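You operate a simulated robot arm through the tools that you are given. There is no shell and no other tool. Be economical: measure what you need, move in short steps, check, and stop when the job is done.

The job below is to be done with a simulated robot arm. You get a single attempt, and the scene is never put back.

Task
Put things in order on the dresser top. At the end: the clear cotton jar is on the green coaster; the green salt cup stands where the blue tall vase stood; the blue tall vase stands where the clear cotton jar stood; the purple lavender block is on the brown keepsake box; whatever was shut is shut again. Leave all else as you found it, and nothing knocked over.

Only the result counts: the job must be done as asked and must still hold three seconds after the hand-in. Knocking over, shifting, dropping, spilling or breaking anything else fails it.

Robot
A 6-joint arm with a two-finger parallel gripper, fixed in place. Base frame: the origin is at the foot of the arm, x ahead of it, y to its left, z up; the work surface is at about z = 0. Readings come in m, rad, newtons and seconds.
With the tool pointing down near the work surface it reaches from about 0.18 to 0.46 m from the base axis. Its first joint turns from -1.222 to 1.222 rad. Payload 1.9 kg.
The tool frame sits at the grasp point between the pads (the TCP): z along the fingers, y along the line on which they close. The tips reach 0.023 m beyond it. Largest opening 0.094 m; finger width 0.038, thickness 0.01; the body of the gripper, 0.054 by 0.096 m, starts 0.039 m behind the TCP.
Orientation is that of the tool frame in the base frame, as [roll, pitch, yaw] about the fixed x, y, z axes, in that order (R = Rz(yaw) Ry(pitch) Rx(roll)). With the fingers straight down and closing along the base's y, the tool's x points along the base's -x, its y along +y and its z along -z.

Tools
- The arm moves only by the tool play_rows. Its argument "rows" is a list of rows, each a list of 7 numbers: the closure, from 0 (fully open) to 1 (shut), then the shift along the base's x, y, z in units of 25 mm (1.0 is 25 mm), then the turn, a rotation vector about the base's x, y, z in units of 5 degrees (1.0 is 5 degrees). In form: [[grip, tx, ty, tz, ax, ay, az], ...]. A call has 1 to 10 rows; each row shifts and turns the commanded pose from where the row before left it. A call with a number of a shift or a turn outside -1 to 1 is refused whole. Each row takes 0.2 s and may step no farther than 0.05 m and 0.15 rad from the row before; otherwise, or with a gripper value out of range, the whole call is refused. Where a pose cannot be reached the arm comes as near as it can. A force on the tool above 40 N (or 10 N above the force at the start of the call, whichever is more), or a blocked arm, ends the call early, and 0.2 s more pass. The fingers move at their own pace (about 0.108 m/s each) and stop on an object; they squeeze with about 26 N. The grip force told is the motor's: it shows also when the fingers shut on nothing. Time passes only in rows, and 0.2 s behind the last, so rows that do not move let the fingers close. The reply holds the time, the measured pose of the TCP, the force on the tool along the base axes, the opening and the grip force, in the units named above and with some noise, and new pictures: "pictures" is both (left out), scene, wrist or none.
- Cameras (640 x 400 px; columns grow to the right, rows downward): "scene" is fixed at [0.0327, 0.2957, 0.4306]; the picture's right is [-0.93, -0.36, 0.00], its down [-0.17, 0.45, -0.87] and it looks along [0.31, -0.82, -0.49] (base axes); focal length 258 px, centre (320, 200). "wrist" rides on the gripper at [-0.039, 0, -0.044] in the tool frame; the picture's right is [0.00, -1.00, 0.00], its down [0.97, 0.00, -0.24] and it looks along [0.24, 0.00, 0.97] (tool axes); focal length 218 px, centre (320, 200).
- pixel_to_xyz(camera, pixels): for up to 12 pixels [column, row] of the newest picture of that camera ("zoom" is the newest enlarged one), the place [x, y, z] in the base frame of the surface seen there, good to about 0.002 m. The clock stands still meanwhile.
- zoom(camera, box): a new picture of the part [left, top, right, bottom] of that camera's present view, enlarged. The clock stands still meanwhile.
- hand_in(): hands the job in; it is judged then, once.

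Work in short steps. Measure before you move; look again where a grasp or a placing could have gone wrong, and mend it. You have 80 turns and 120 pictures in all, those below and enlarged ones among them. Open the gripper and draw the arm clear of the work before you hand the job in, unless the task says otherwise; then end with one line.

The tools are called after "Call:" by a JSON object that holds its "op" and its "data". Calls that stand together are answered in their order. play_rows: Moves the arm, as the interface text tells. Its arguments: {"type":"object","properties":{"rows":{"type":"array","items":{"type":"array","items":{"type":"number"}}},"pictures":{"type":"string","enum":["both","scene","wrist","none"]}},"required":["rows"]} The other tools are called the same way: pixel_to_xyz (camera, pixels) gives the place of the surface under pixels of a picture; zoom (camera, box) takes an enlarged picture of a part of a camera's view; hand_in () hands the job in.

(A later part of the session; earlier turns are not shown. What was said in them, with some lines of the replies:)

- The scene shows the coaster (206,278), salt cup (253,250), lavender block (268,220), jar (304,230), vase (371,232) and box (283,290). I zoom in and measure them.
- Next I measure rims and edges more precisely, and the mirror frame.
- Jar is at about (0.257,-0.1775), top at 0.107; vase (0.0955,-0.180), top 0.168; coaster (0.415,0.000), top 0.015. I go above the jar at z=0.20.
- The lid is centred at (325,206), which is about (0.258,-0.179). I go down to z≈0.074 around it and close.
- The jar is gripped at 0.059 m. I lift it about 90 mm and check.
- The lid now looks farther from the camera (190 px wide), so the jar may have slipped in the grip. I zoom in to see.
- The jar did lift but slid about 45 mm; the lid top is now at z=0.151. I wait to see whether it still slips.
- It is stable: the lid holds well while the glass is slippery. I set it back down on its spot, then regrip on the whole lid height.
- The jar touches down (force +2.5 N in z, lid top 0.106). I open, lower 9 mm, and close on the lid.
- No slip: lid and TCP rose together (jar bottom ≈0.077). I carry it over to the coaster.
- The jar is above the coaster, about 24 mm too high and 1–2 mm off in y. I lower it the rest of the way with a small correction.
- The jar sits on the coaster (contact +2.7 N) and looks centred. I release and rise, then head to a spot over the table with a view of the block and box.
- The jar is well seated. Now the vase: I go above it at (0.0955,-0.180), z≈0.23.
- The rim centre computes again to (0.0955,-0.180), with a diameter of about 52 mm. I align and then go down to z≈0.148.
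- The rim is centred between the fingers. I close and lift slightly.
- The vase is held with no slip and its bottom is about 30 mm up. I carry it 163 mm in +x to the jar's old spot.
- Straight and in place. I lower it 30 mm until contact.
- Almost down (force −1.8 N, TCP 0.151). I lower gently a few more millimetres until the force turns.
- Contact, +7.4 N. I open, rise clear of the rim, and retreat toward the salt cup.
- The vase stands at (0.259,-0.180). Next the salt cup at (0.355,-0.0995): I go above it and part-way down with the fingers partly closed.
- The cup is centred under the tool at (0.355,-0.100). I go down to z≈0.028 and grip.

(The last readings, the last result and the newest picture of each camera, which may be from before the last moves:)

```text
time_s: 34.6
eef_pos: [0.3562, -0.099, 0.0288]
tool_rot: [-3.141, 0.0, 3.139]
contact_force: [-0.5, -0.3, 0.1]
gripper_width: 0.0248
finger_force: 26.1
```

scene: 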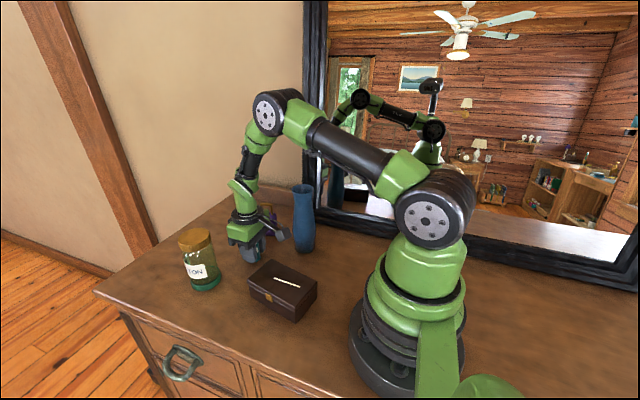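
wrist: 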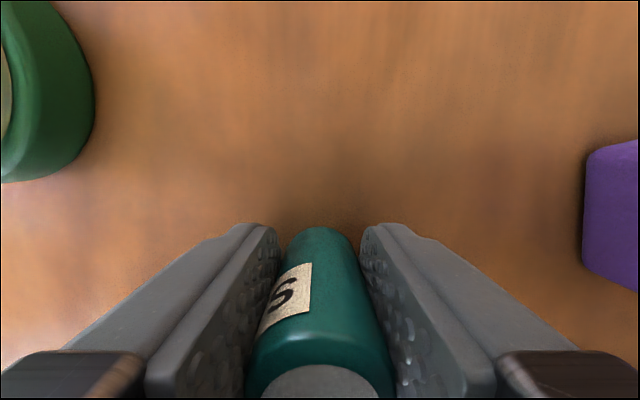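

Gripped at 0.025 m. I lift in steps to z≈0.22, clear of the vase.

Call:
{"op": "play_rows", "data": {"rows": [[1, 0, 0, 0.3, 0, 0, 0], [1, 0, 0, 0.6, 0, 0, 0], [1, 0, 0, 0.8, 0, 0, 0], [1, 0, 0, 0.8, 0, 0, 0], [1, 0, 0, 0.9, 0, 0, 0], [1, 0, 0, 0.9, 0, 0, 0], [1, 0, 0, 0.9, 0, 0, 0], [1, 0, 0, 0.9, 0, 0, 0], [1, 0, 0, 0.9, 0, 0, 0], [1, 0, 0, 0.5, 0, 0, 0]]}}

```text
time_s: 36.8
eef_pos: [0.3534, -0.0981, 0.218]
tool_rot: [3.141, 0.0, 3.14]
contact_force: [-0.2, 0.1, -0.3]
gripper_width: 0.025
finger_force: 25.9
```

scene: 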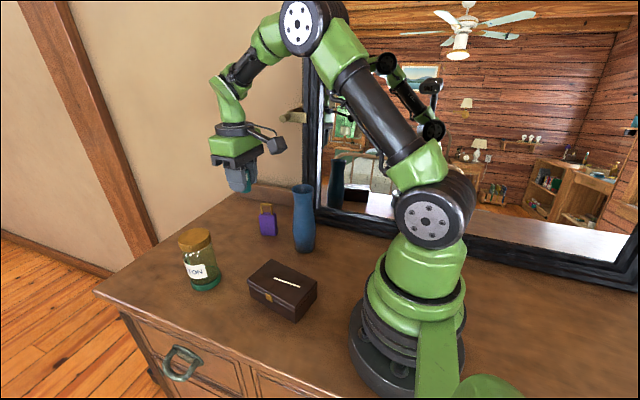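
wrist: 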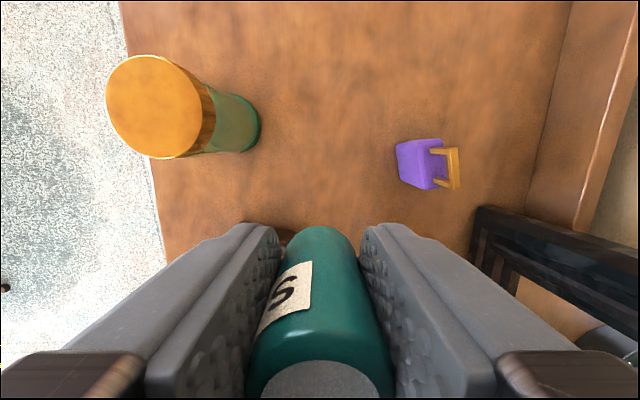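

No slip. I carry the cup over to the vase's old spot in two parts, and measure the lavender block from this view first.

Call:
{"op": "pixel_to_xyz", "data": {"camera": "wrist", "pixels": [[399, 148], [437, 141], [430, 187], [408, 178], [420, 165], [453, 150], [455, 186]]}}

Call:
{"op": "zoom", "data": {"camera": "wrist", "box": [380, 120, 476, 180]}}

Call:
{"op": "play_rows", "data": {"rows": [[1, -0.4, -0.1, 0, 0, 0, 0], [1, -0.8, -0.2, 0, 0, 0, 0], [1, -0.95, -0.3, 0, 0, 0, 0], [1, -0.95, -0.3, 0, 0, 0, 0], [1, -0.95, -0.3, 0, 0, 0, 0], [1, -0.95, -0.3, 0, 0, 0, 0], [1, -0.95, -0.3, 0, 0, 0, 0], [1, -0.95, -0.3, 0, 0, 0, 0], [1, -0.95, -0.3, 0, 0, 0, 0], [1, -0.95, -0.3, 0, 0, 0, 0]], "pictures": "none"}}

Call:
{"op": "play_rows", "data": {"rows": [[1, -0.9, -0.3, 0, 0, 0, 0], [1, -0.68, -0.3, 0, 0, 0, 0], [1, 0, 0, 0, 0, 0, 0], [1, 0, 0, 0, 0, 0, 0]]}}

```text
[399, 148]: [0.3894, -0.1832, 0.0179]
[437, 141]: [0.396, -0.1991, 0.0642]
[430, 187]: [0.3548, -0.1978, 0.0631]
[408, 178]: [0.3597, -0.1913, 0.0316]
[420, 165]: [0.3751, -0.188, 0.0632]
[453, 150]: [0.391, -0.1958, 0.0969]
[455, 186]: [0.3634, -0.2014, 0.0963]
```

```text
6.67 times, centred on (428, 150) of wrist
```

zoom: 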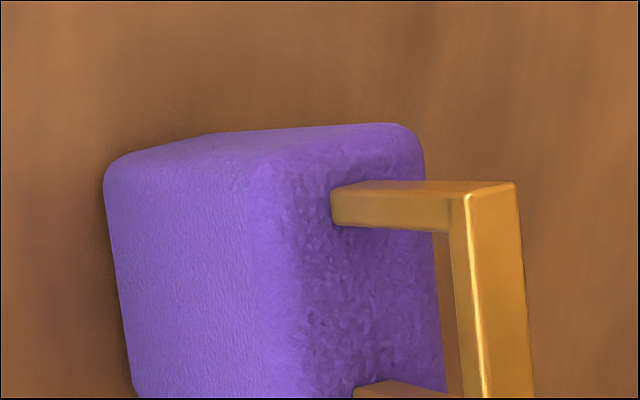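

```text
time_s: 39.0
eef_pos: [0.1368, -0.1656, 0.2181]
tool_rot: [3.141, 0.0, 3.141]
contact_force: [0.8, 0.0, -0.6]
gripper_width: 0.025
finger_force: 25.6
```

```text
time_s: 40.0
eef_pos: [0.0961, -0.1807, 0.2142]
tool_rot: [3.14, 0.002, 3.142]
contact_force: [-0.2, 0.6, -0.7]
gripper_width: 0.0248
finger_force: 25.7
```

scene: 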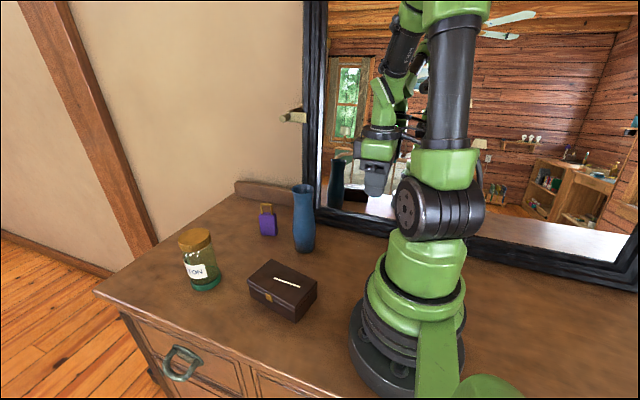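
wrist: 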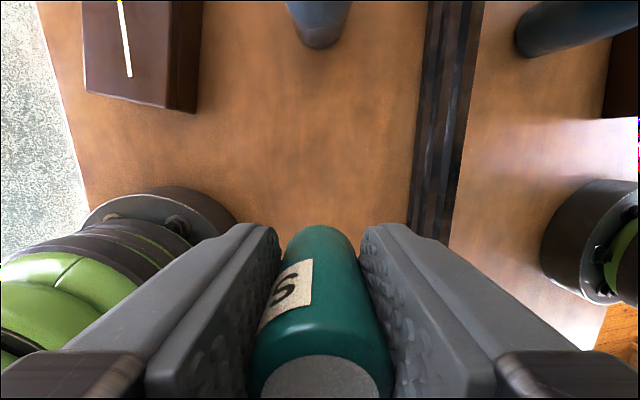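

It is over the spot (0.096,-0.181). I lower most of the way.

Call:
{"op": "play_rows", "data": {"rows": [[1, 0, 0, -0.8, 0, 0, 0], [1, 0, 0, -0.8, 0, 0, 0], [1, 0, 0, -0.8, 0, 0, 0], [1, 0, 0, -0.8, 0, 0, 0], [1, 0, 0, -0.8, 0, 0, 0], [1, 0, 0, -0.8, 0, 0, 0], [1, 0, 0, -0.8, 0, 0, 0], [1, 0, 0, -0.8, 0, 0, 0], [1, 0, 0, 0, 0, 0, 0]]}}

```text
time_s: 42.0
eef_pos: [0.096, -0.1815, 0.0565]
tool_rot: [-3.14, 0.0, 3.14]
contact_force: [-0.7, -0.2, -1.2]
gripper_width: 0.0252
finger_force: 26.0
```

scene: 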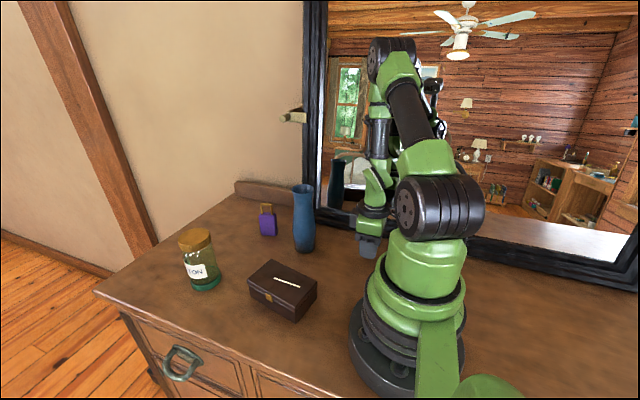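
wrist: 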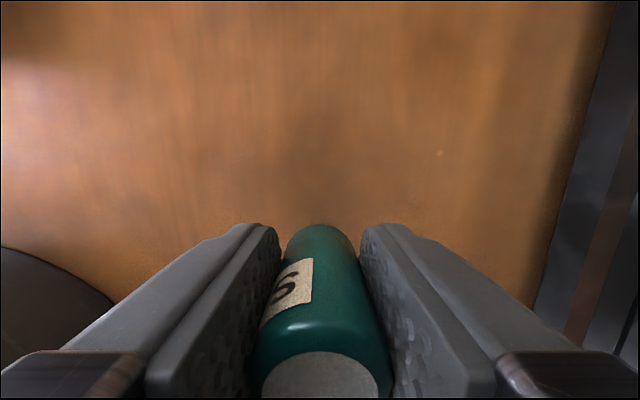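

I lower the last ~27 mm with small steps to feel contact.

Call:
{"op": "play_rows", "data": {"rows": [[1, 0, 0.02, -0.5, 0, 0, 0], [1, 0, 0, -0.3, 0, 0, 0], [1, 0, 0, -0.15, 0, 0, 0], [1, 0, 0, -0.1, 0, 0, 0], [1, 0, 0, 0, 0, 0, 0]], "pictures": "wrist"}}

```text
time_s: 43.2
eef_pos: [0.0955, -0.1824, 0.0306]
tool_rot: [-3.141, 0.0, 3.141]
contact_force: [0.7, 2.0, 14.5]
gripper_width: 0.0247
finger_force: 26.5
```

wrist: 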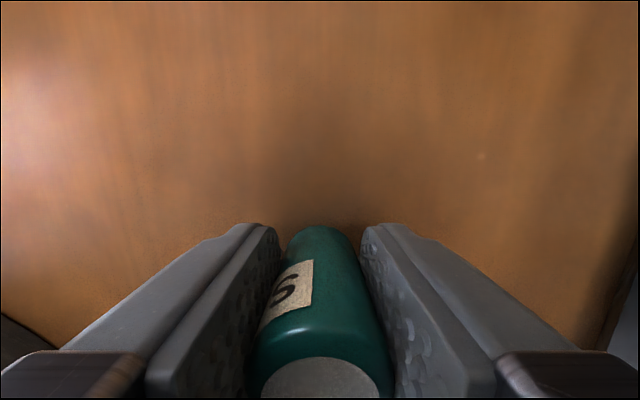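

Firm contact (14.5 N). I ease up 1 mm, open, and rise.

Call:
{"op": "play_rows", "data": {"rows": [[1, 0, 0, 0.05, 0, 0, 0], [0.7, 0, 0, 0, 0, 0, 0], [0.4, 0, 0, 0, 0, 0, 0], [0.4, 0, 0, 0, 0, 0, 0], [0.4, 0, 0, 0.5, 0, 0, 0], [0.4, 0, 0, 0.9, 0, 0, 0], [0.4, 0, 0, 0.9, 0, 0, 0], [0.4, 0, 0, 0.9, 0, 0, 0], [0.4, 0, 0, 0.9, 0, 0, 0], [0.4, 0, 0, 0, 0, 0, 0]]}}

Call:
{"op": "zoom", "data": {"camera": "wrist", "box": [220, 140, 420, 265]}}

```text
time_s: 45.4
eef_pos: [0.0952, -0.1809, 0.1351]
tool_rot: [-3.141, 0.0, 3.139]
contact_force: [0.3, 0.8, 0.1]
gripper_width: 0.0564
finger_force: 0.0
```

scene: 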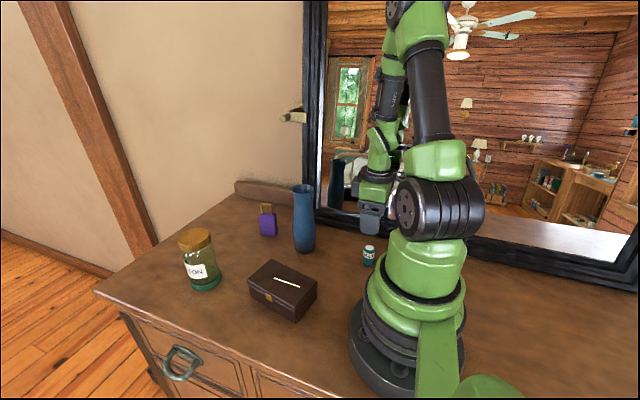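
wrist: 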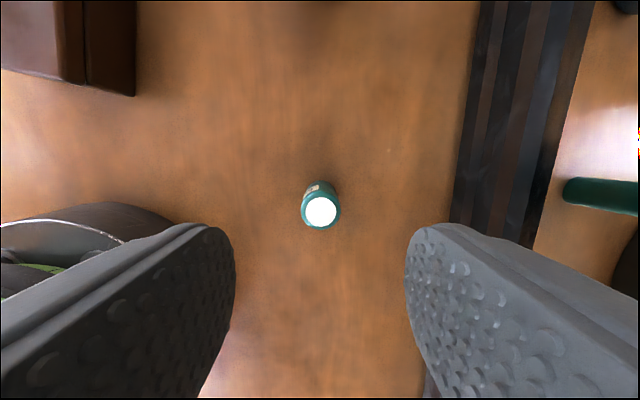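

```text
3.20 times, centred on (320, 202) of wrist
```

zoom: 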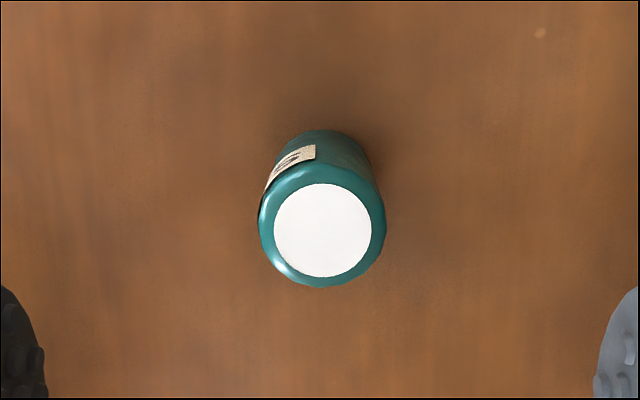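

The cup stands at its spot. Now I rise and go to an overview pose to measure the box and block.

Call:
{"op": "play_rows", "data": {"rows": [[0.4, 0, 0, 0.85, 0, 0, 0], [0.4, 0, 0, 0.85, 0, 0, 0], [0.4, 0, 0, 0.85, 0, 0, 0], [0.4, 0, 0, 0.85, 0, 0, 0], [0.4, 0.9, 0.35, 0, 0, 0, 0], [0.4, 0.9, 0.35, 0, 0, 0, 0], [0.4, 0.9, 0.35, 0, 0, 0, 0], [0.4, 0.9, 0.35, 0, 0, 0, 0], [0.4, 0.9, 0.35, 0, 0, 0, 0], [0.4, 0.9, 0.35, 0, 0, 0, 0]], "pictures": "none"}}

Call:
{"op": "play_rows", "data": {"rows": [[0.4, 0.9, 0.35, 0, 0, 0, 0], [0.4, 0.9, 0.35, 0, 0, 0, 0], [0.4, 0.5, 0, 0, 0, 0, 0], [0.4, 0, 0, 0, 0, 0, 0]]}}

Call:
{"op": "zoom", "data": {"camera": "wrist", "box": [200, 120, 456, 280]}}

```text
time_s: 47.6
eef_pos: [0.2308, -0.1282, 0.2196]
tool_rot: [3.141, 0.0, 3.14]
contact_force: [0.1, 0.0, 0.4]
gripper_width: 0.0565
finger_force: 0.0
```

```text
time_s: 48.6
eef_pos: [0.2878, -0.1085, 0.2184]
tool_rot: [-3.141, 0.0, 3.141]
contact_force: [0.6, 0.3, -0.2]
gripper_width: 0.0561
finger_force: 0.0
```

scene: 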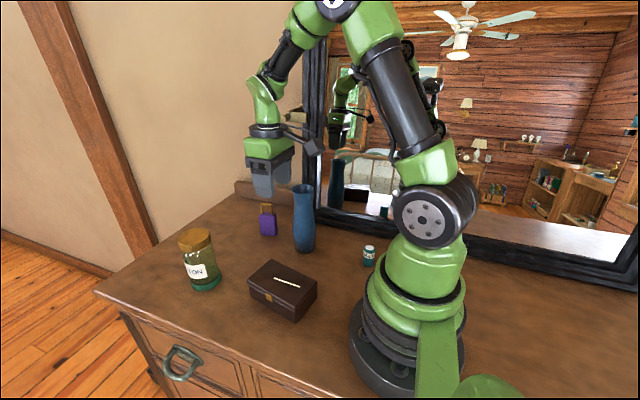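
wrist: 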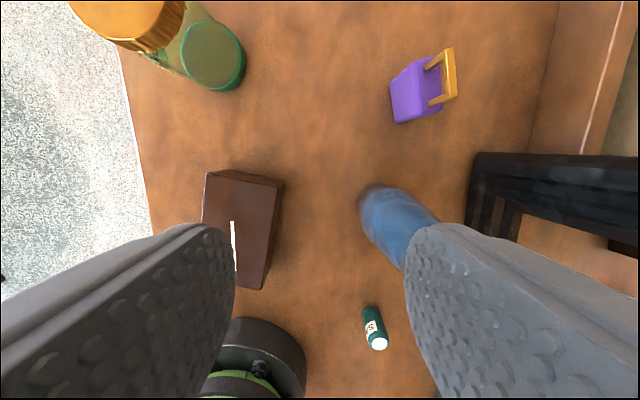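

```text
2.50 times, centred on (328, 200) of wrist
```

zoom: 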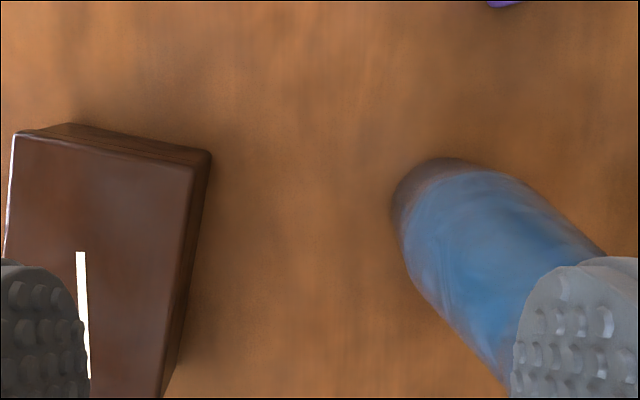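

I measure box-lid corners in the scene view and block points in the wrist view.

Call:
{"op": "pixel_to_xyz", "data": {"camera": "scene", "pixels": [[250, 278], [271, 263], [314, 283], [294, 304], [283, 281], [274, 279], [299, 287]]}}

Call:
{"op": "pixel_to_xyz", "data": {"camera": "wrist", "pixels": [[450, 50], [454, 94], [432, 60], [440, 108], [398, 119], [392, 84], [424, 61], [420, 112], [430, 85]]}}

Call:
{"op": "zoom", "data": {"camera": "wrist", "box": [376, 36, 472, 132]}}

```text
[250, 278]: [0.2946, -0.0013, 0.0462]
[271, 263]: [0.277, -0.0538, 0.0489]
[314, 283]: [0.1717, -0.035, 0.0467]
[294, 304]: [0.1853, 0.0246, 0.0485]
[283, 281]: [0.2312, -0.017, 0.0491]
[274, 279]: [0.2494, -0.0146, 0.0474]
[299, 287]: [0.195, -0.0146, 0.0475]
```

```text
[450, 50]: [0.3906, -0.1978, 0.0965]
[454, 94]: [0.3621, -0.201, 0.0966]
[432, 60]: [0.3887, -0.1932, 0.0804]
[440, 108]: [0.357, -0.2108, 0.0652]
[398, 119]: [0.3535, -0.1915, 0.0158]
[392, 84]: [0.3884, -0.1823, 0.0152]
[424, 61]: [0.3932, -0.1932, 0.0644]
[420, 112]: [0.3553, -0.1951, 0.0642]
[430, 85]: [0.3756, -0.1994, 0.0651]
```

```text
4.17 times, centred on (424, 84) of wrist
```

zoom: 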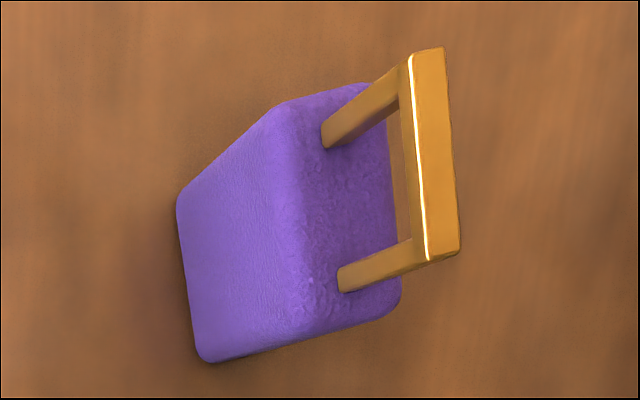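

The block is centred at (0.3755,-0.199), turned about 13°, ~25 mm thick; the box lid centre is (0.232,-0.016), z=0.049. I go over the block with yaw +13° and start down.

Call:
{"op": "play_rows", "data": {"rows": [[0.3, 0.702, -0.724, 0, 0, 0, 0.52], [0.3, 0.702, -0.724, 0, 0, 0, 0.52], [0.3, 0.702, -0.724, 0, 0, 0, 0.52], [0.3, 0.702, -0.724, 0, 0, 0, 0.52], [0.3, 0.702, -0.724, 0, 0, 0, 0.52], [0.3, 0, 0, 0, 0, 0, 0], [0.3, 0, 0, -0.8, 0, 0, 0], [0.3, 0, 0, -0.8, 0, 0, 0], [0.3, 0, 0, -0.6, 0, 0, 0], [0.3, 0, 0, 0, 0, 0, 0]]}}

Call:
{"op": "zoom", "data": {"camera": "wrist", "box": [220, 160, 420, 285]}}

```text
time_s: 50.8
eef_pos: [0.3742, -0.1996, 0.1612]
tool_rot: [-3.141, 0.001, -2.916]
contact_force: [-0.6, 0.2, -1.0]
gripper_width: 0.0658
finger_force: 0.2
```

scene: 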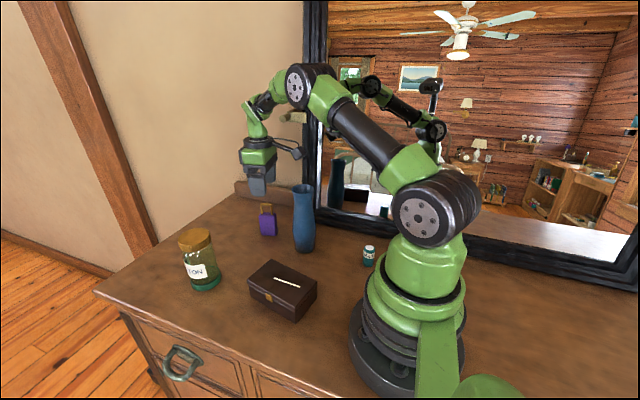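
wrist: 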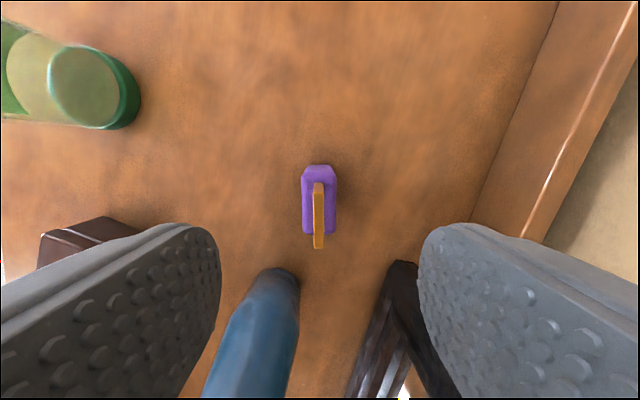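

```text
3.20 times, centred on (320, 222) of wrist
```

zoom: 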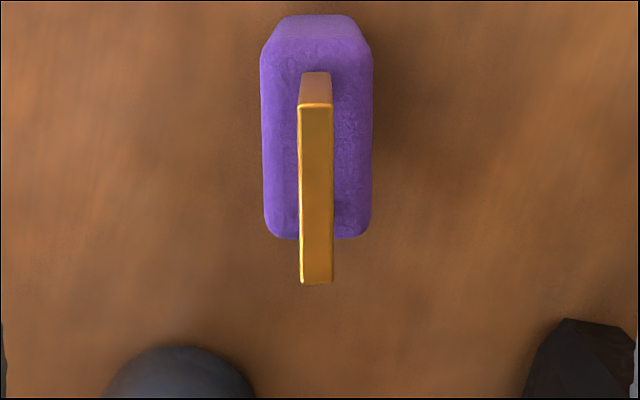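

Perfectly aligned: block at (319,205) between the fingers. I go down to z≈0.063 (palm just clear of the handle at 0.097).

Call:
{"op": "play_rows", "data": {"rows": [[0.3, 0, 0, -0.8, 0, 0, 0], [0.3, 0, 0, -0.8, 0, 0, 0], [0.3, 0, 0, -0.8, 0, 0, 0], [0.3, 0, 0, -0.8, 0, 0, 0], [0.3, 0, 0, -0.6, 0, 0, 0], [0.3, 0, 0, -0.1, 0, 0, 0], [0.3, 0, 0, 0, 0, 0, 0]]}}

Call:
{"op": "zoom", "data": {"camera": "scene", "box": [210, 130, 370, 250]}}

```text
time_s: 51.7
eef_pos: [0.3764, -0.2009, 0.1036]
tool_rot: [-3.134, 0.005, -2.918]
contact_force: [-0.2, 0.5, 11.5]
gripper_width: 0.0657
finger_force: 0.1
stopped in row 4: the force on the tool passed its limit (the readings are from after the stop); the commanded pose is now the measured one
```

scene: 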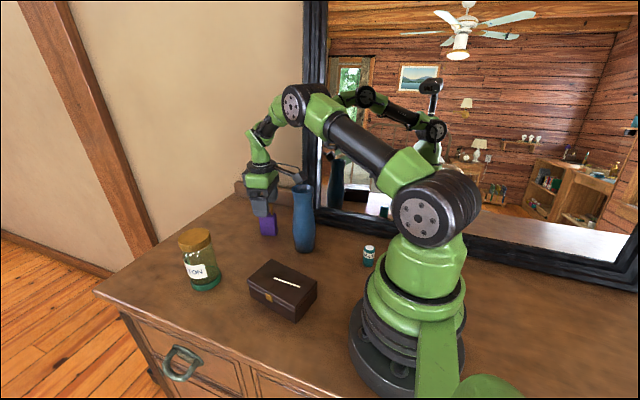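
wrist: 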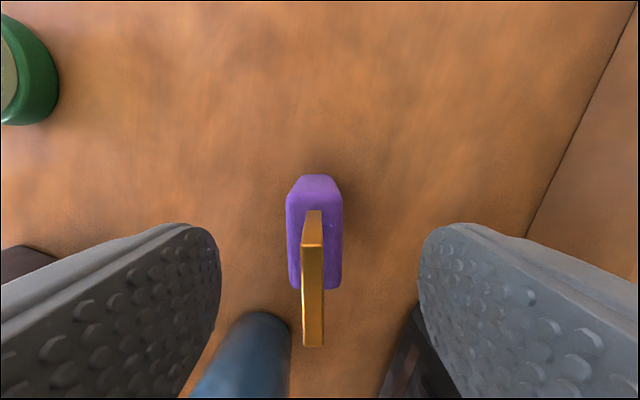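

```text
3.33 times, centred on (290, 190) of scene
```

zoom: 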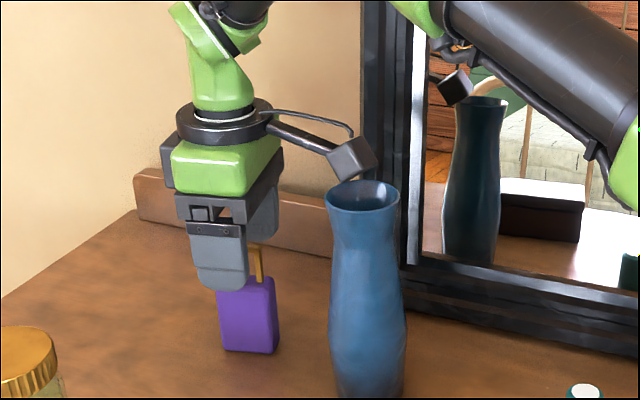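

The stalk with the small box on the gripper's rear has touched the vase rim (zoom 353,160). I locate it before moving, then rise straight up.

Call:
{"op": "pixel_to_xyz", "data": {"camera": "zoom", "pixels": [[345, 162], [365, 152], [350, 175], [300, 135], [360, 190], [340, 195], [393, 195]]}}

Call:
{"op": "play_rows", "data": {"rows": [[0.3, 0, 0, 0.4, 0, 0, 0], [0.3, 0, 0, 0.8, 0, 0, 0], [0.3, 0, 0, 0.8, 0, 0, 0], [0.3, 0, 0, 0.8, 0, 0, 0], [0.3, 0, 0, 0.8, 0, 0, 0], [0.3, 0, 0, 0.8, 0, 0, 0], [0.3, 0, 0, 0, 0, 0, 0]]}}

Call:
{"op": "zoom", "data": {"camera": "scene", "box": [210, 130, 370, 250]}}

```text
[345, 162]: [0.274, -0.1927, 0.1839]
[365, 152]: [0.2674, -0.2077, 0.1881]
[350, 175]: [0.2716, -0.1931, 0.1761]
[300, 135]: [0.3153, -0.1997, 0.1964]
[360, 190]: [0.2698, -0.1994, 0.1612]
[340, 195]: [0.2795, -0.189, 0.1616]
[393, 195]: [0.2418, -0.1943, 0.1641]
```

```text
time_s: 53.3
eef_pos: [0.3741, -0.2031, 0.2127]
tool_rot: [-3.136, 0.006, -2.918]
contact_force: [0.7, 0.0, 0.1]
gripper_width: 0.0657
finger_force: 0.0
```

scene: 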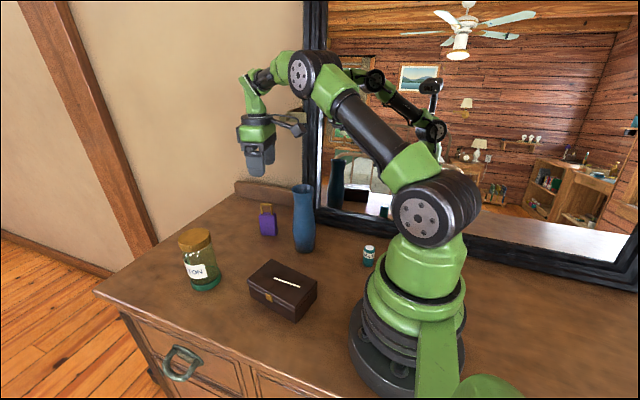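
wrist: 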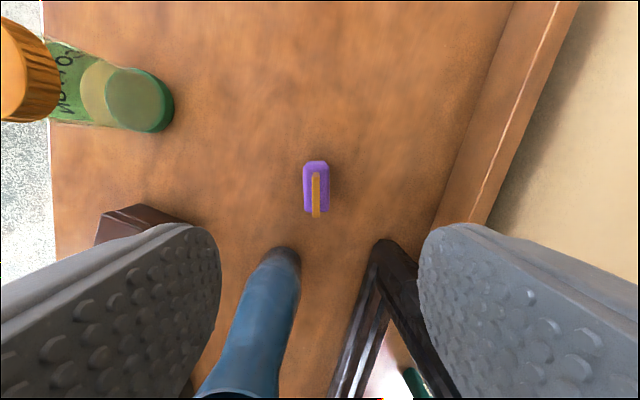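

```text
3.33 times, centred on (290, 190) of scene
```

zoom: 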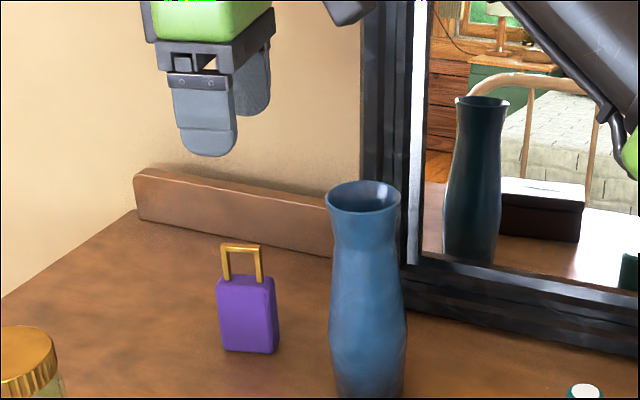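

The vase is upright and unmoved. I instead grip the block along its length with yaw −77°, so the stalk points to the empty front side; I turn −90° up here.

Call:
{"op": "play_rows", "data": {"rows": [[0.3, 0.05, 0.16, 0, 0, 0, -1], [0.3, 0, 0, 0, 0, 0, -1], [0.3, 0, 0, 0, 0, 0, -1], [0.3, 0, 0, 0, 0, 0, -1], [0.3, 0, 0, 0, 0, 0, -1], [0.3, 0, 0, 0, 0, 0, -1], [0.3, 0, 0, 0, 0, 0, -1], [0.3, 0, 0, 0, 0, 0, -1], [0.3, 0, 0, 0, 0, 0, -1], [0.3, 0, 0, 0, 0, 0, 0]], "pictures": "none"}}

Call:
{"op": "play_rows", "data": {"rows": [[0.3, 0, 0, 0, 0, 0, -1], [0.3, 0, 0, 0, 0, 0, -1], [0.3, 0, 0, 0, 0, 0, -1], [0.3, 0, 0, 0, 0, 0, -1], [0.3, 0, 0, 0, 0, 0, -1], [0.3, 0, 0, 0, 0, 0, -1], [0.3, 0, 0, 0, 0, 0, -1], [0.3, 0, 0, 0, 0, 0, -1], [0.3, 0, 0, 0, 0, 0, -1], [0.3, 0, 0, 0, 0, 0, 0]]}}

Call:
{"op": "zoom", "data": {"camera": "scene", "box": [210, 130, 370, 250]}}

Call:
{"op": "zoom", "data": {"camera": "wrist", "box": [240, 140, 400, 240]}}

```text
time_s: 55.5
eef_pos: [0.3773, -0.1985, 0.2122]
tool_rot: [-3.135, 0.004, 2.579]
contact_force: [-1.3, -0.1, 0.6]
gripper_width: 0.0657
finger_force: 0.0
```

```text
time_s: 57.7
eef_pos: [0.3773, -0.1969, 0.2113]
tool_rot: [-3.136, 0.005, 1.795]
contact_force: [-0.1, 0.6, 1.0]
gripper_width: 0.0658
finger_force: 0.0
```

scene: 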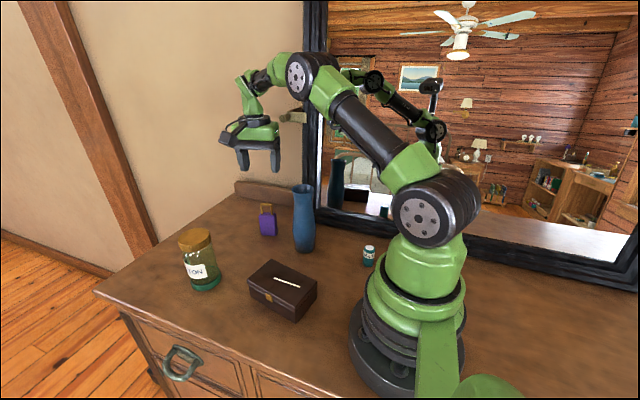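
wrist: 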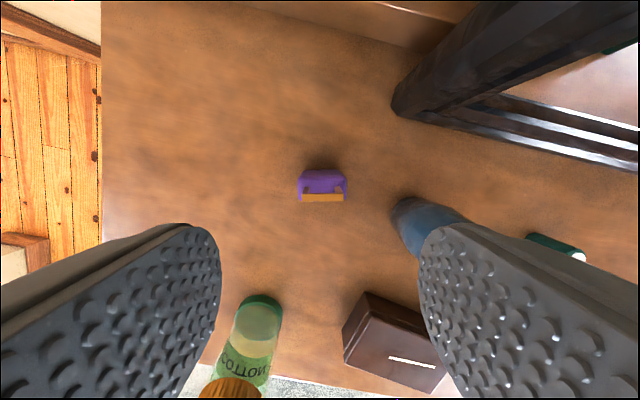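

```text
3.33 times, centred on (290, 190) of scene
```

zoom: 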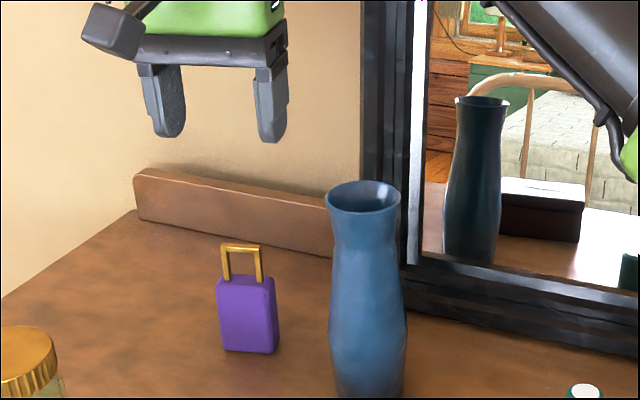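

```text
4.00 times, centred on (320, 190) of wrist
```

zoom: 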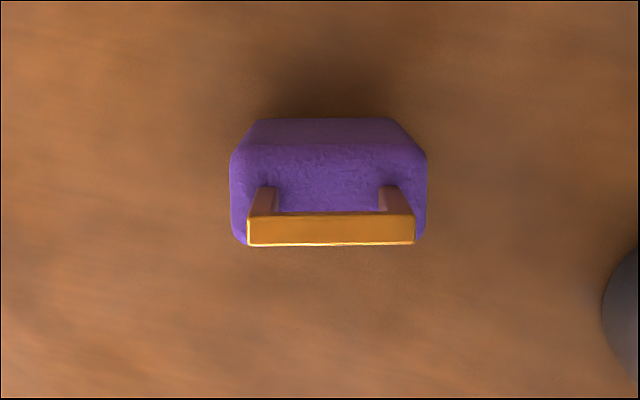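

Aligned within 2 mm. I correct and go down to z≈0.11 first, and check clearances.

Call:
{"op": "play_rows", "data": {"rows": [[0.3, -0.06, -0.08, -0.8, 0, 0, 0], [0.3, 0, 0, -0.8, 0, 0, 0], [0.3, 0, 0, -0.8, 0, 0, 0], [0.3, 0, 0, -0.8, 0, 0, 0], [0.3, 0, 0, -0.8, 0, 0, 0], [0.3, 0, 0, 0, 0, 0, 0]]}}

Call:
{"op": "zoom", "data": {"camera": "scene", "box": [190, 150, 350, 270]}}

```text
time_s: 59.1
eef_pos: [0.3771, -0.1991, 0.1108]
tool_rot: [-3.137, 0.003, 1.794]
contact_force: [0.0, -0.2, -0.7]
gripper_width: 0.0658
finger_force: 0.0
```

scene: 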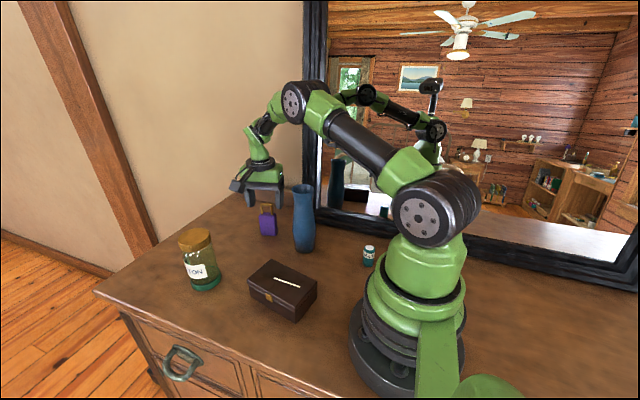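
wrist: 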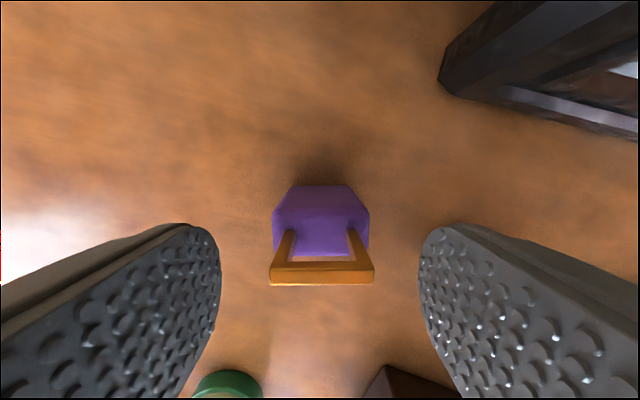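

```text
3.33 times, centred on (270, 210) of scene
```

zoom: 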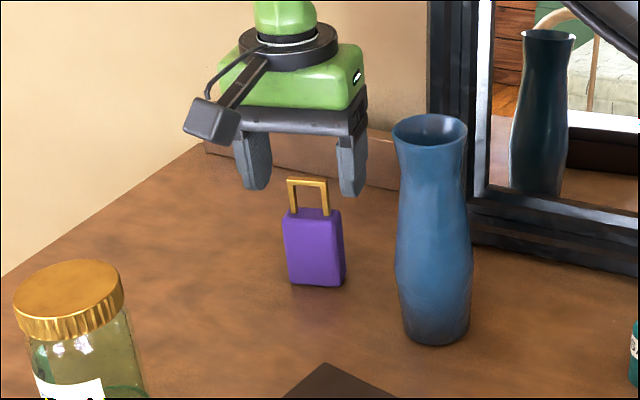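

Clear of the vase on both sides. I go down to z≈0.063 and grip.

Call:
{"op": "play_rows", "data": {"rows": [[0.3, 0, 0, -0.6, 0, 0, 0], [0.3, 0, 0, -0.6, 0, 0, 0], [0.3, 0, 0, -0.4, 0, 0, 0], [0.3, 0, 0, -0.28, 0, 0, 0], [0.3, 0, 0, 0, 0, 0, 0], [1, 0, 0, 0, 0, 0, 0], [1, 0, 0, 0, 0, 0, 0], [1, 0, 0, 0, 0, 0, 0]]}}

```text
time_s: 60.9
eef_pos: [0.3757, -0.199, 0.065]
tool_rot: [-3.137, 0.006, 1.793]
contact_force: [-0.4, 0.2, -0.1]
gripper_width: 0.0442
finger_force: 26.2
```

scene: 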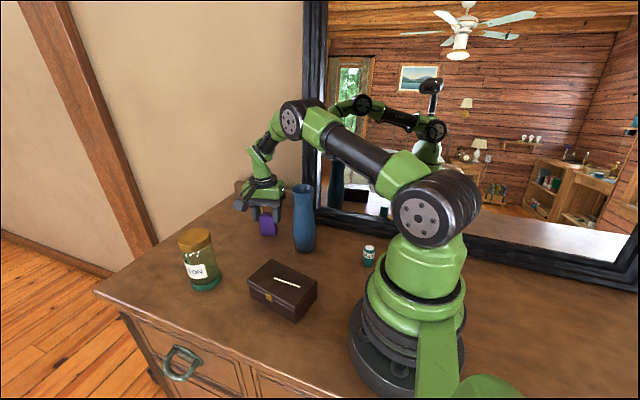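
wrist: 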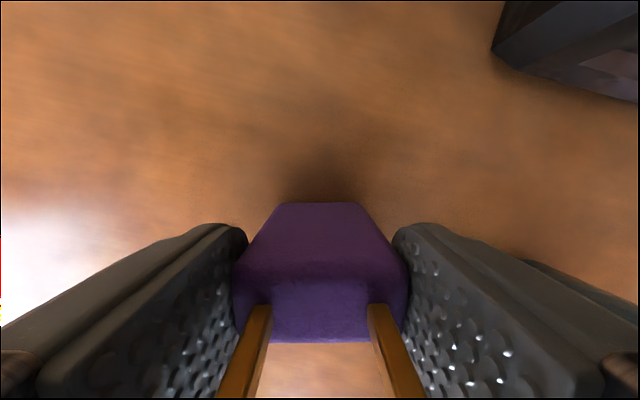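

The block is held at 0.044 m. I lift it to z≈0.22 and check.

Call:
{"op": "play_rows", "data": {"rows": [[1, 0, 0, 0.3, 0, 0, 0], [1, 0, 0, 0.6, 0, 0, 0], [1, 0, 0, 0.8, 0, 0, 0], [1, 0, 0, 0.9, 0, 0, 0], [1, 0, 0, 0.9, 0, 0, 0], [1, 0, 0, 0.9, 0, 0, 0], [1, 0, 0, 0.9, 0, 0, 0], [1, 0, 0, 0.7, 0, 0, 0], [1, 0, 0, 0.3, 0, 0, 0], [1, 0, 0, 0, 0, 0, 0]]}}

Call:
{"op": "zoom", "data": {"camera": "scene", "box": [190, 120, 350, 240]}}

```text
time_s: 63.1
eef_pos: [0.3767, -0.1997, 0.2236]
tool_rot: [-3.134, 0.006, 1.793]
contact_force: [-0.1, 0.4, -0.4]
gripper_width: 0.044
finger_force: 26.4
```

scene: 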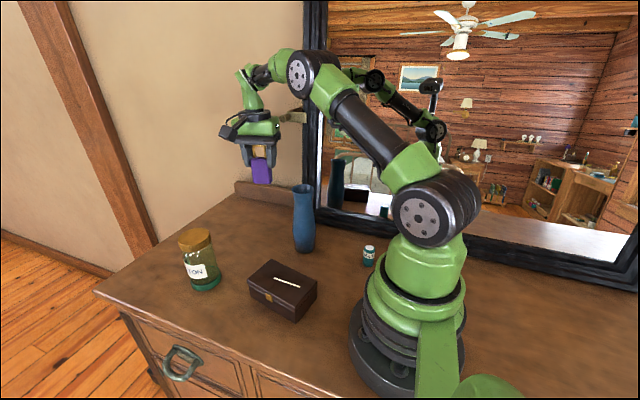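
wrist: 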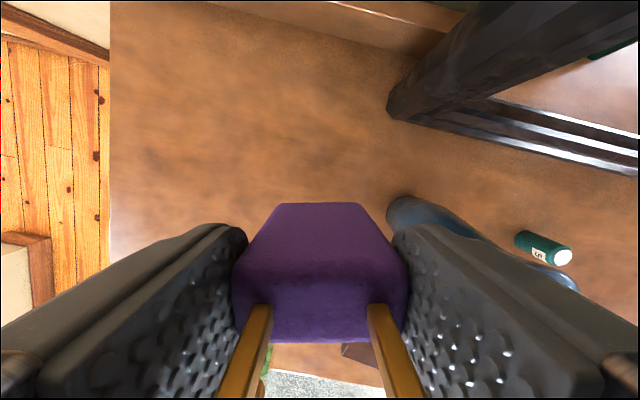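

```text
3.33 times, centred on (270, 180) of scene
```

zoom: 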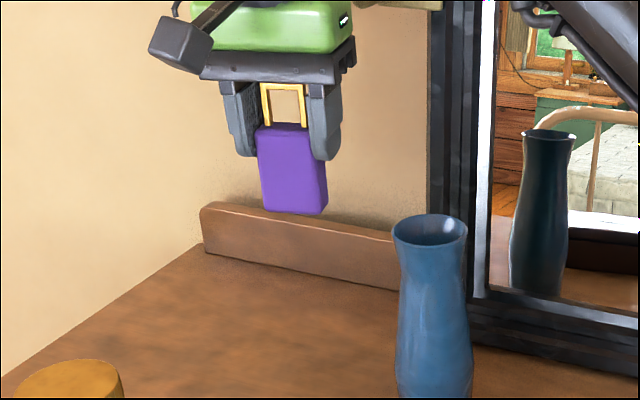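

Held with no slip. I carry it straight to above the box lid centre.

Call:
{"op": "play_rows", "data": {"rows": [[1, -0.3, 0.734, 0, 0, 0, 0], [1, -0.45, 0.734, 0, 0, 0, 0], [1, -0.578, 0.734, 0, 0, 0, 0], [1, -0.578, 0.734, 0, 0, 0, 0], [1, -0.578, 0.734, 0, 0, 0, 0], [1, -0.578, 0.734, 0, 0, 0, 0], [1, -0.65, 0.734, 0, 0, 0, 0], [1, -0.65, 0.734, 0, 0, 0, 0], [1, -0.7, 0.734, 0, 0, 0, 0], [1, -0.718, 0.734, 0, 0, 0, 0]], "pictures": "none"}}

Call:
{"op": "play_rows", "data": {"rows": [[1, 0, 0, 0, 0, 0, 0], [1, 0, 0, -0.8, 0, 0, 0], [1, 0, 0, -0.8, 0, 0, 0], [1, 0, 0, -0.8, 0, 0, 0], [1, 0, 0, 0, 0, 0, 0]]}}

Call:
{"op": "zoom", "data": {"camera": "scene", "box": [210, 200, 370, 320]}}

```text
time_s: 65.3
eef_pos: [0.2327, -0.0146, 0.2247]
tool_rot: [-3.137, 0.006, 1.793]
contact_force: [-0.9, -1.0, 0.1]
gripper_width: 0.0443
finger_force: 25.7
```

```text
time_s: 66.5
eef_pos: [0.2304, -0.0162, 0.1646]
tool_rot: [-3.138, 0.005, 1.793]
contact_force: [0.5, 0.0, -1.5]
gripper_width: 0.0443
finger_force: 26.2
```

scene: 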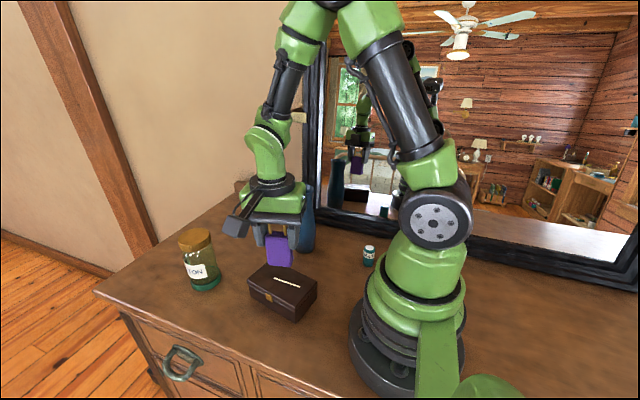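
wrist: 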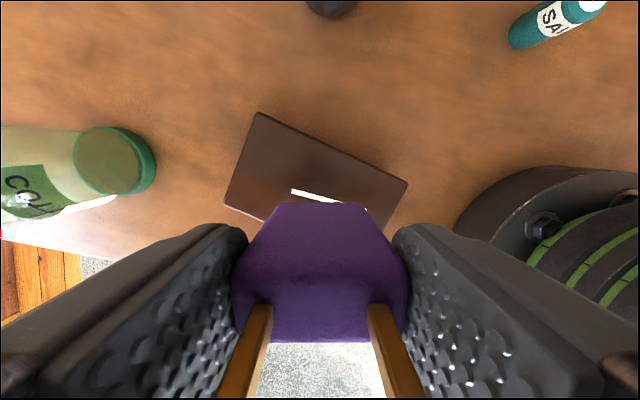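

```text
3.33 times, centred on (290, 260) of scene
```

zoom: 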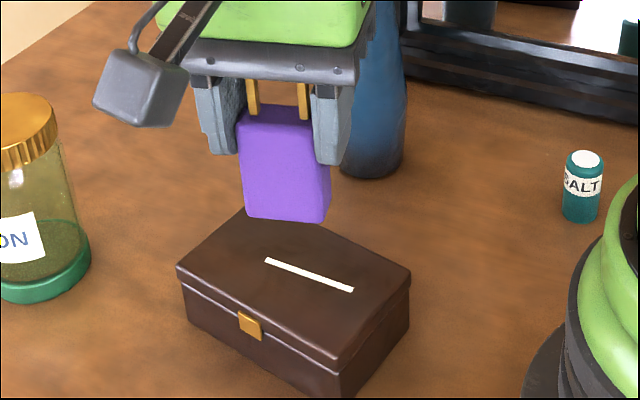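

Above the lid centre, block bottom ≈0.10. I lower about 46 mm, then check the force.

Call:
{"op": "play_rows", "data": {"rows": [[1, 0.04, 0, -0.6, 0, 0, 0], [1, 0, 0, -0.6, 0, 0, 0], [1, 0, 0, -0.4, 0, 0, 0], [1, 0, 0, -0.25, 0, 0, 0], [1, 0, 0, 0, 0, 0, 0]]}}

Call:
{"op": "zoom", "data": {"camera": "scene", "box": [210, 200, 370, 320]}}

```text
time_s: 67.7
eef_pos: [0.2311, -0.0163, 0.1179]
tool_rot: [-3.137, 0.006, 1.795]
contact_force: [0.1, 0.0, 0.5]
gripper_width: 0.0441
finger_force: 26.0
```

scene: 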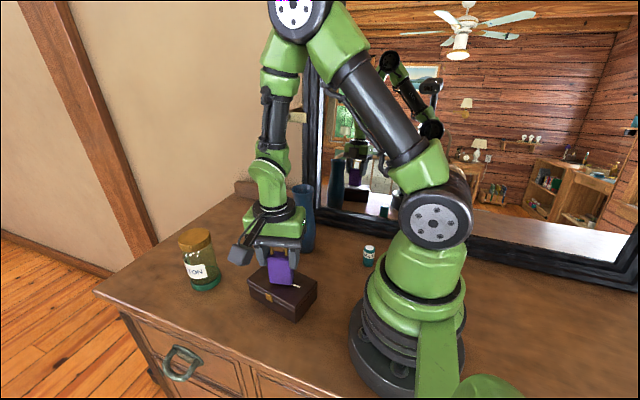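
wrist: 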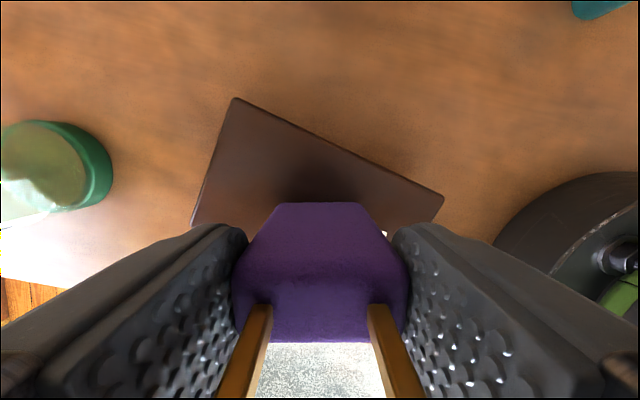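

```text
3.33 times, centred on (290, 260) of scene
```

zoom: 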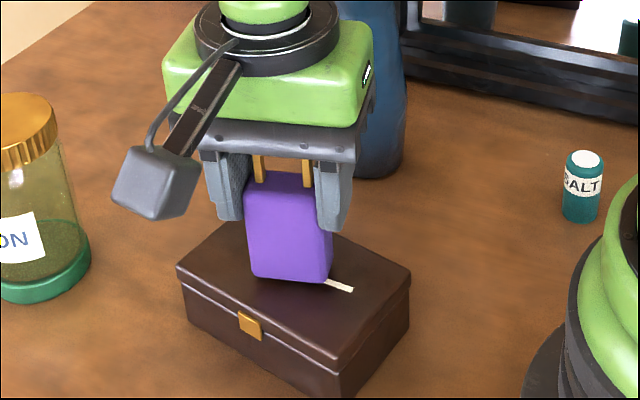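

Nearly touching and well within the lid. Small steps down now.

Call:
{"op": "play_rows", "data": {"rows": [[1, 0, 0, -0.08, 0, 0, 0], [1, 0, 0, -0.05, 0, 0, 0], [1, 0, 0, 0, 0, 0, 0]], "pictures": "none"}}

```text
time_s: 68.5
eef_pos: [0.2317, -0.0162, 0.1144]
tool_rot: [-3.137, 0.006, 1.792]
contact_force: [-3.0, 0.8, 11.2]
gripper_width: 0.0441
finger_force: 26.1
stopped in row 3: the force on the tool passed its limit (the readings are from after the stop); the commanded pose is now the measured one
```

Contact at 11 N. I open gently and rise clear of the handle.

Call:
{"op": "play_rows", "data": {"rows": [[0.45, 0, 0, 0, 0, 0, 0], [0.3, 0, 0, 0, 0, 0, 0], [0.3, 0, 0, 0, 0, 0, 0], [0.3, 0, 0, 0.4, 0, 0, 0], [0.3, 0, 0, 0.8, 0, 0, 0], [0.3, 0, 0, 0.9, 0, 0, 0], [0.3, 0, 0, 0.9, 0, 0, 0], [0.3, 0, 0, 0.9, 0, 0, 0], [0.3, 0, 0, 0.9, 0, 0, 0], [0.3, 0, 0, 0, 0, 0, 0]]}}

Call:
{"op": "zoom", "data": {"camera": "scene", "box": [210, 200, 370, 320]}}

Call:
{"op": "zoom", "data": {"camera": "wrist", "box": [160, 60, 480, 260]}}

```text
time_s: 70.7
eef_pos: [0.2336, -0.0153, 0.2334]
tool_rot: [-3.139, 0.005, 1.793]
contact_force: [0.4, -0.1, -0.6]
gripper_width: 0.0659
finger_force: 0.0
```

scene: 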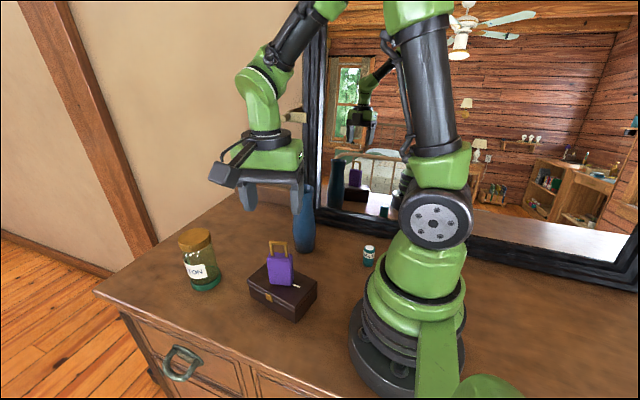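
wrist: 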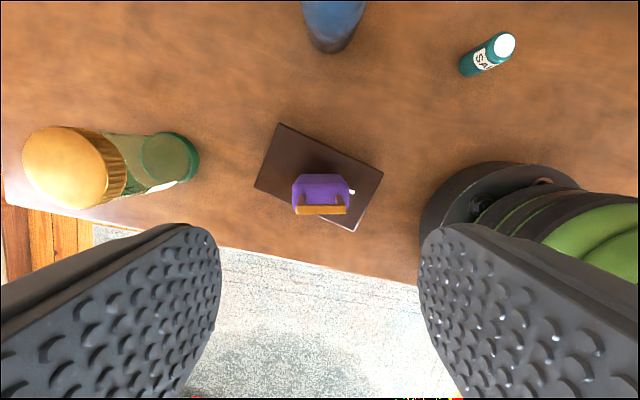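

```text
3.33 times, centred on (290, 260) of scene
```

zoom: 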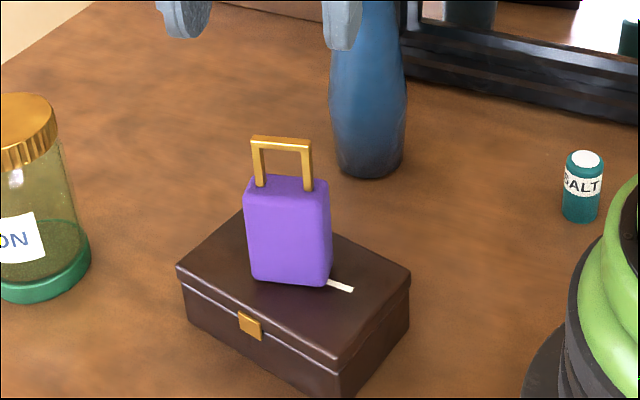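

```text
2.00 times, centred on (320, 160) of wrist
```

zoom: 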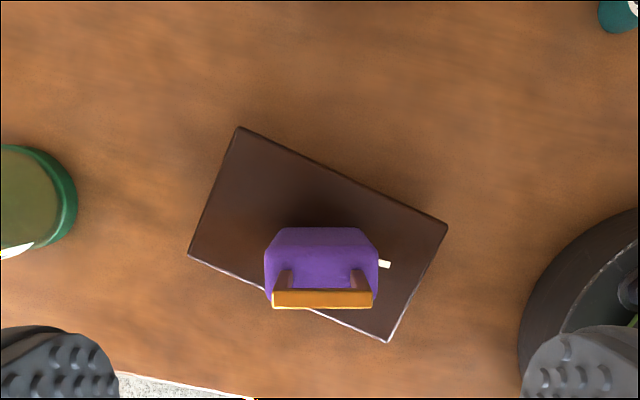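

The block stands on the lid. I rise clear and verify all positions from above, especially the vase.

Call:
{"op": "play_rows", "data": {"rows": [[0, 0.3, 0, 0.9, 0, 0, 0], [0, 0.3, 0, 0.9, 0, 0, 0], [0, 0.3, 0, 0.9, 0, 0, 0], [0, 0.3, -0.3, 0.6, 0, 0, 0], [0, 0, -0.5, 0, 0, 0, 0], [0, 0, -0.5, 0, 0, 0, 0], [0, 0, 0, 0, 0, 0, 0]]}}

Call:
{"op": "zoom", "data": {"camera": "scene", "box": [170, 170, 410, 320]}}

```text
time_s: 72.3
eef_pos: [0.2619, -0.0475, 0.3173]
tool_rot: [-3.139, 0.004, 1.794]
contact_force: [-0.1, 1.0, 0.1]
gripper_width: 0.0941
finger_force: 0.0
```

scene: 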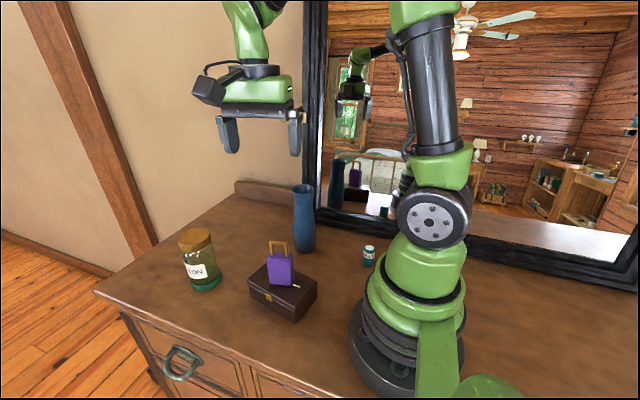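
wrist: 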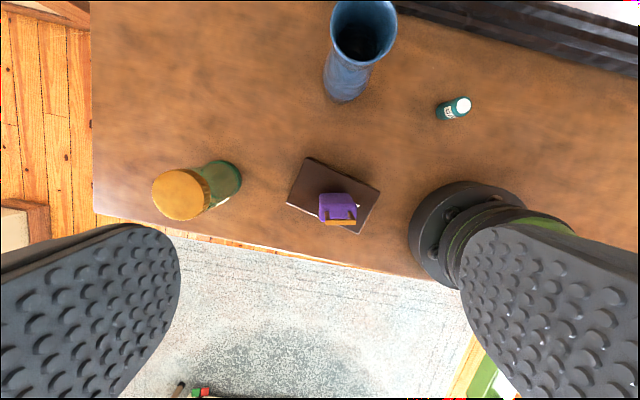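

```text
2.67 times, centred on (290, 245) of scene
```

zoom: 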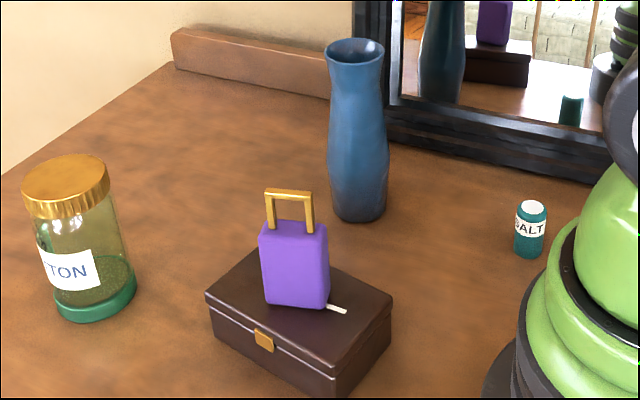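

Everything matches: jar on the coaster, vase upright at the jar's old spot, salt cup at the vase's old spot, block on the shut box, and the arm is clear with the gripper open. I hand in.

Call:
{"op": "hand_in", "data": {}}

```text
The job is handed in.
```

I handed the job in with the jar on the green coaster, the vase where the jar stood, the salt cup where the vase stood, and the lavender block on the shut keepsake box. The gripper's stalk touched the vase rim once (11.5 N), but the vase stayed upright and did not visibly shift.
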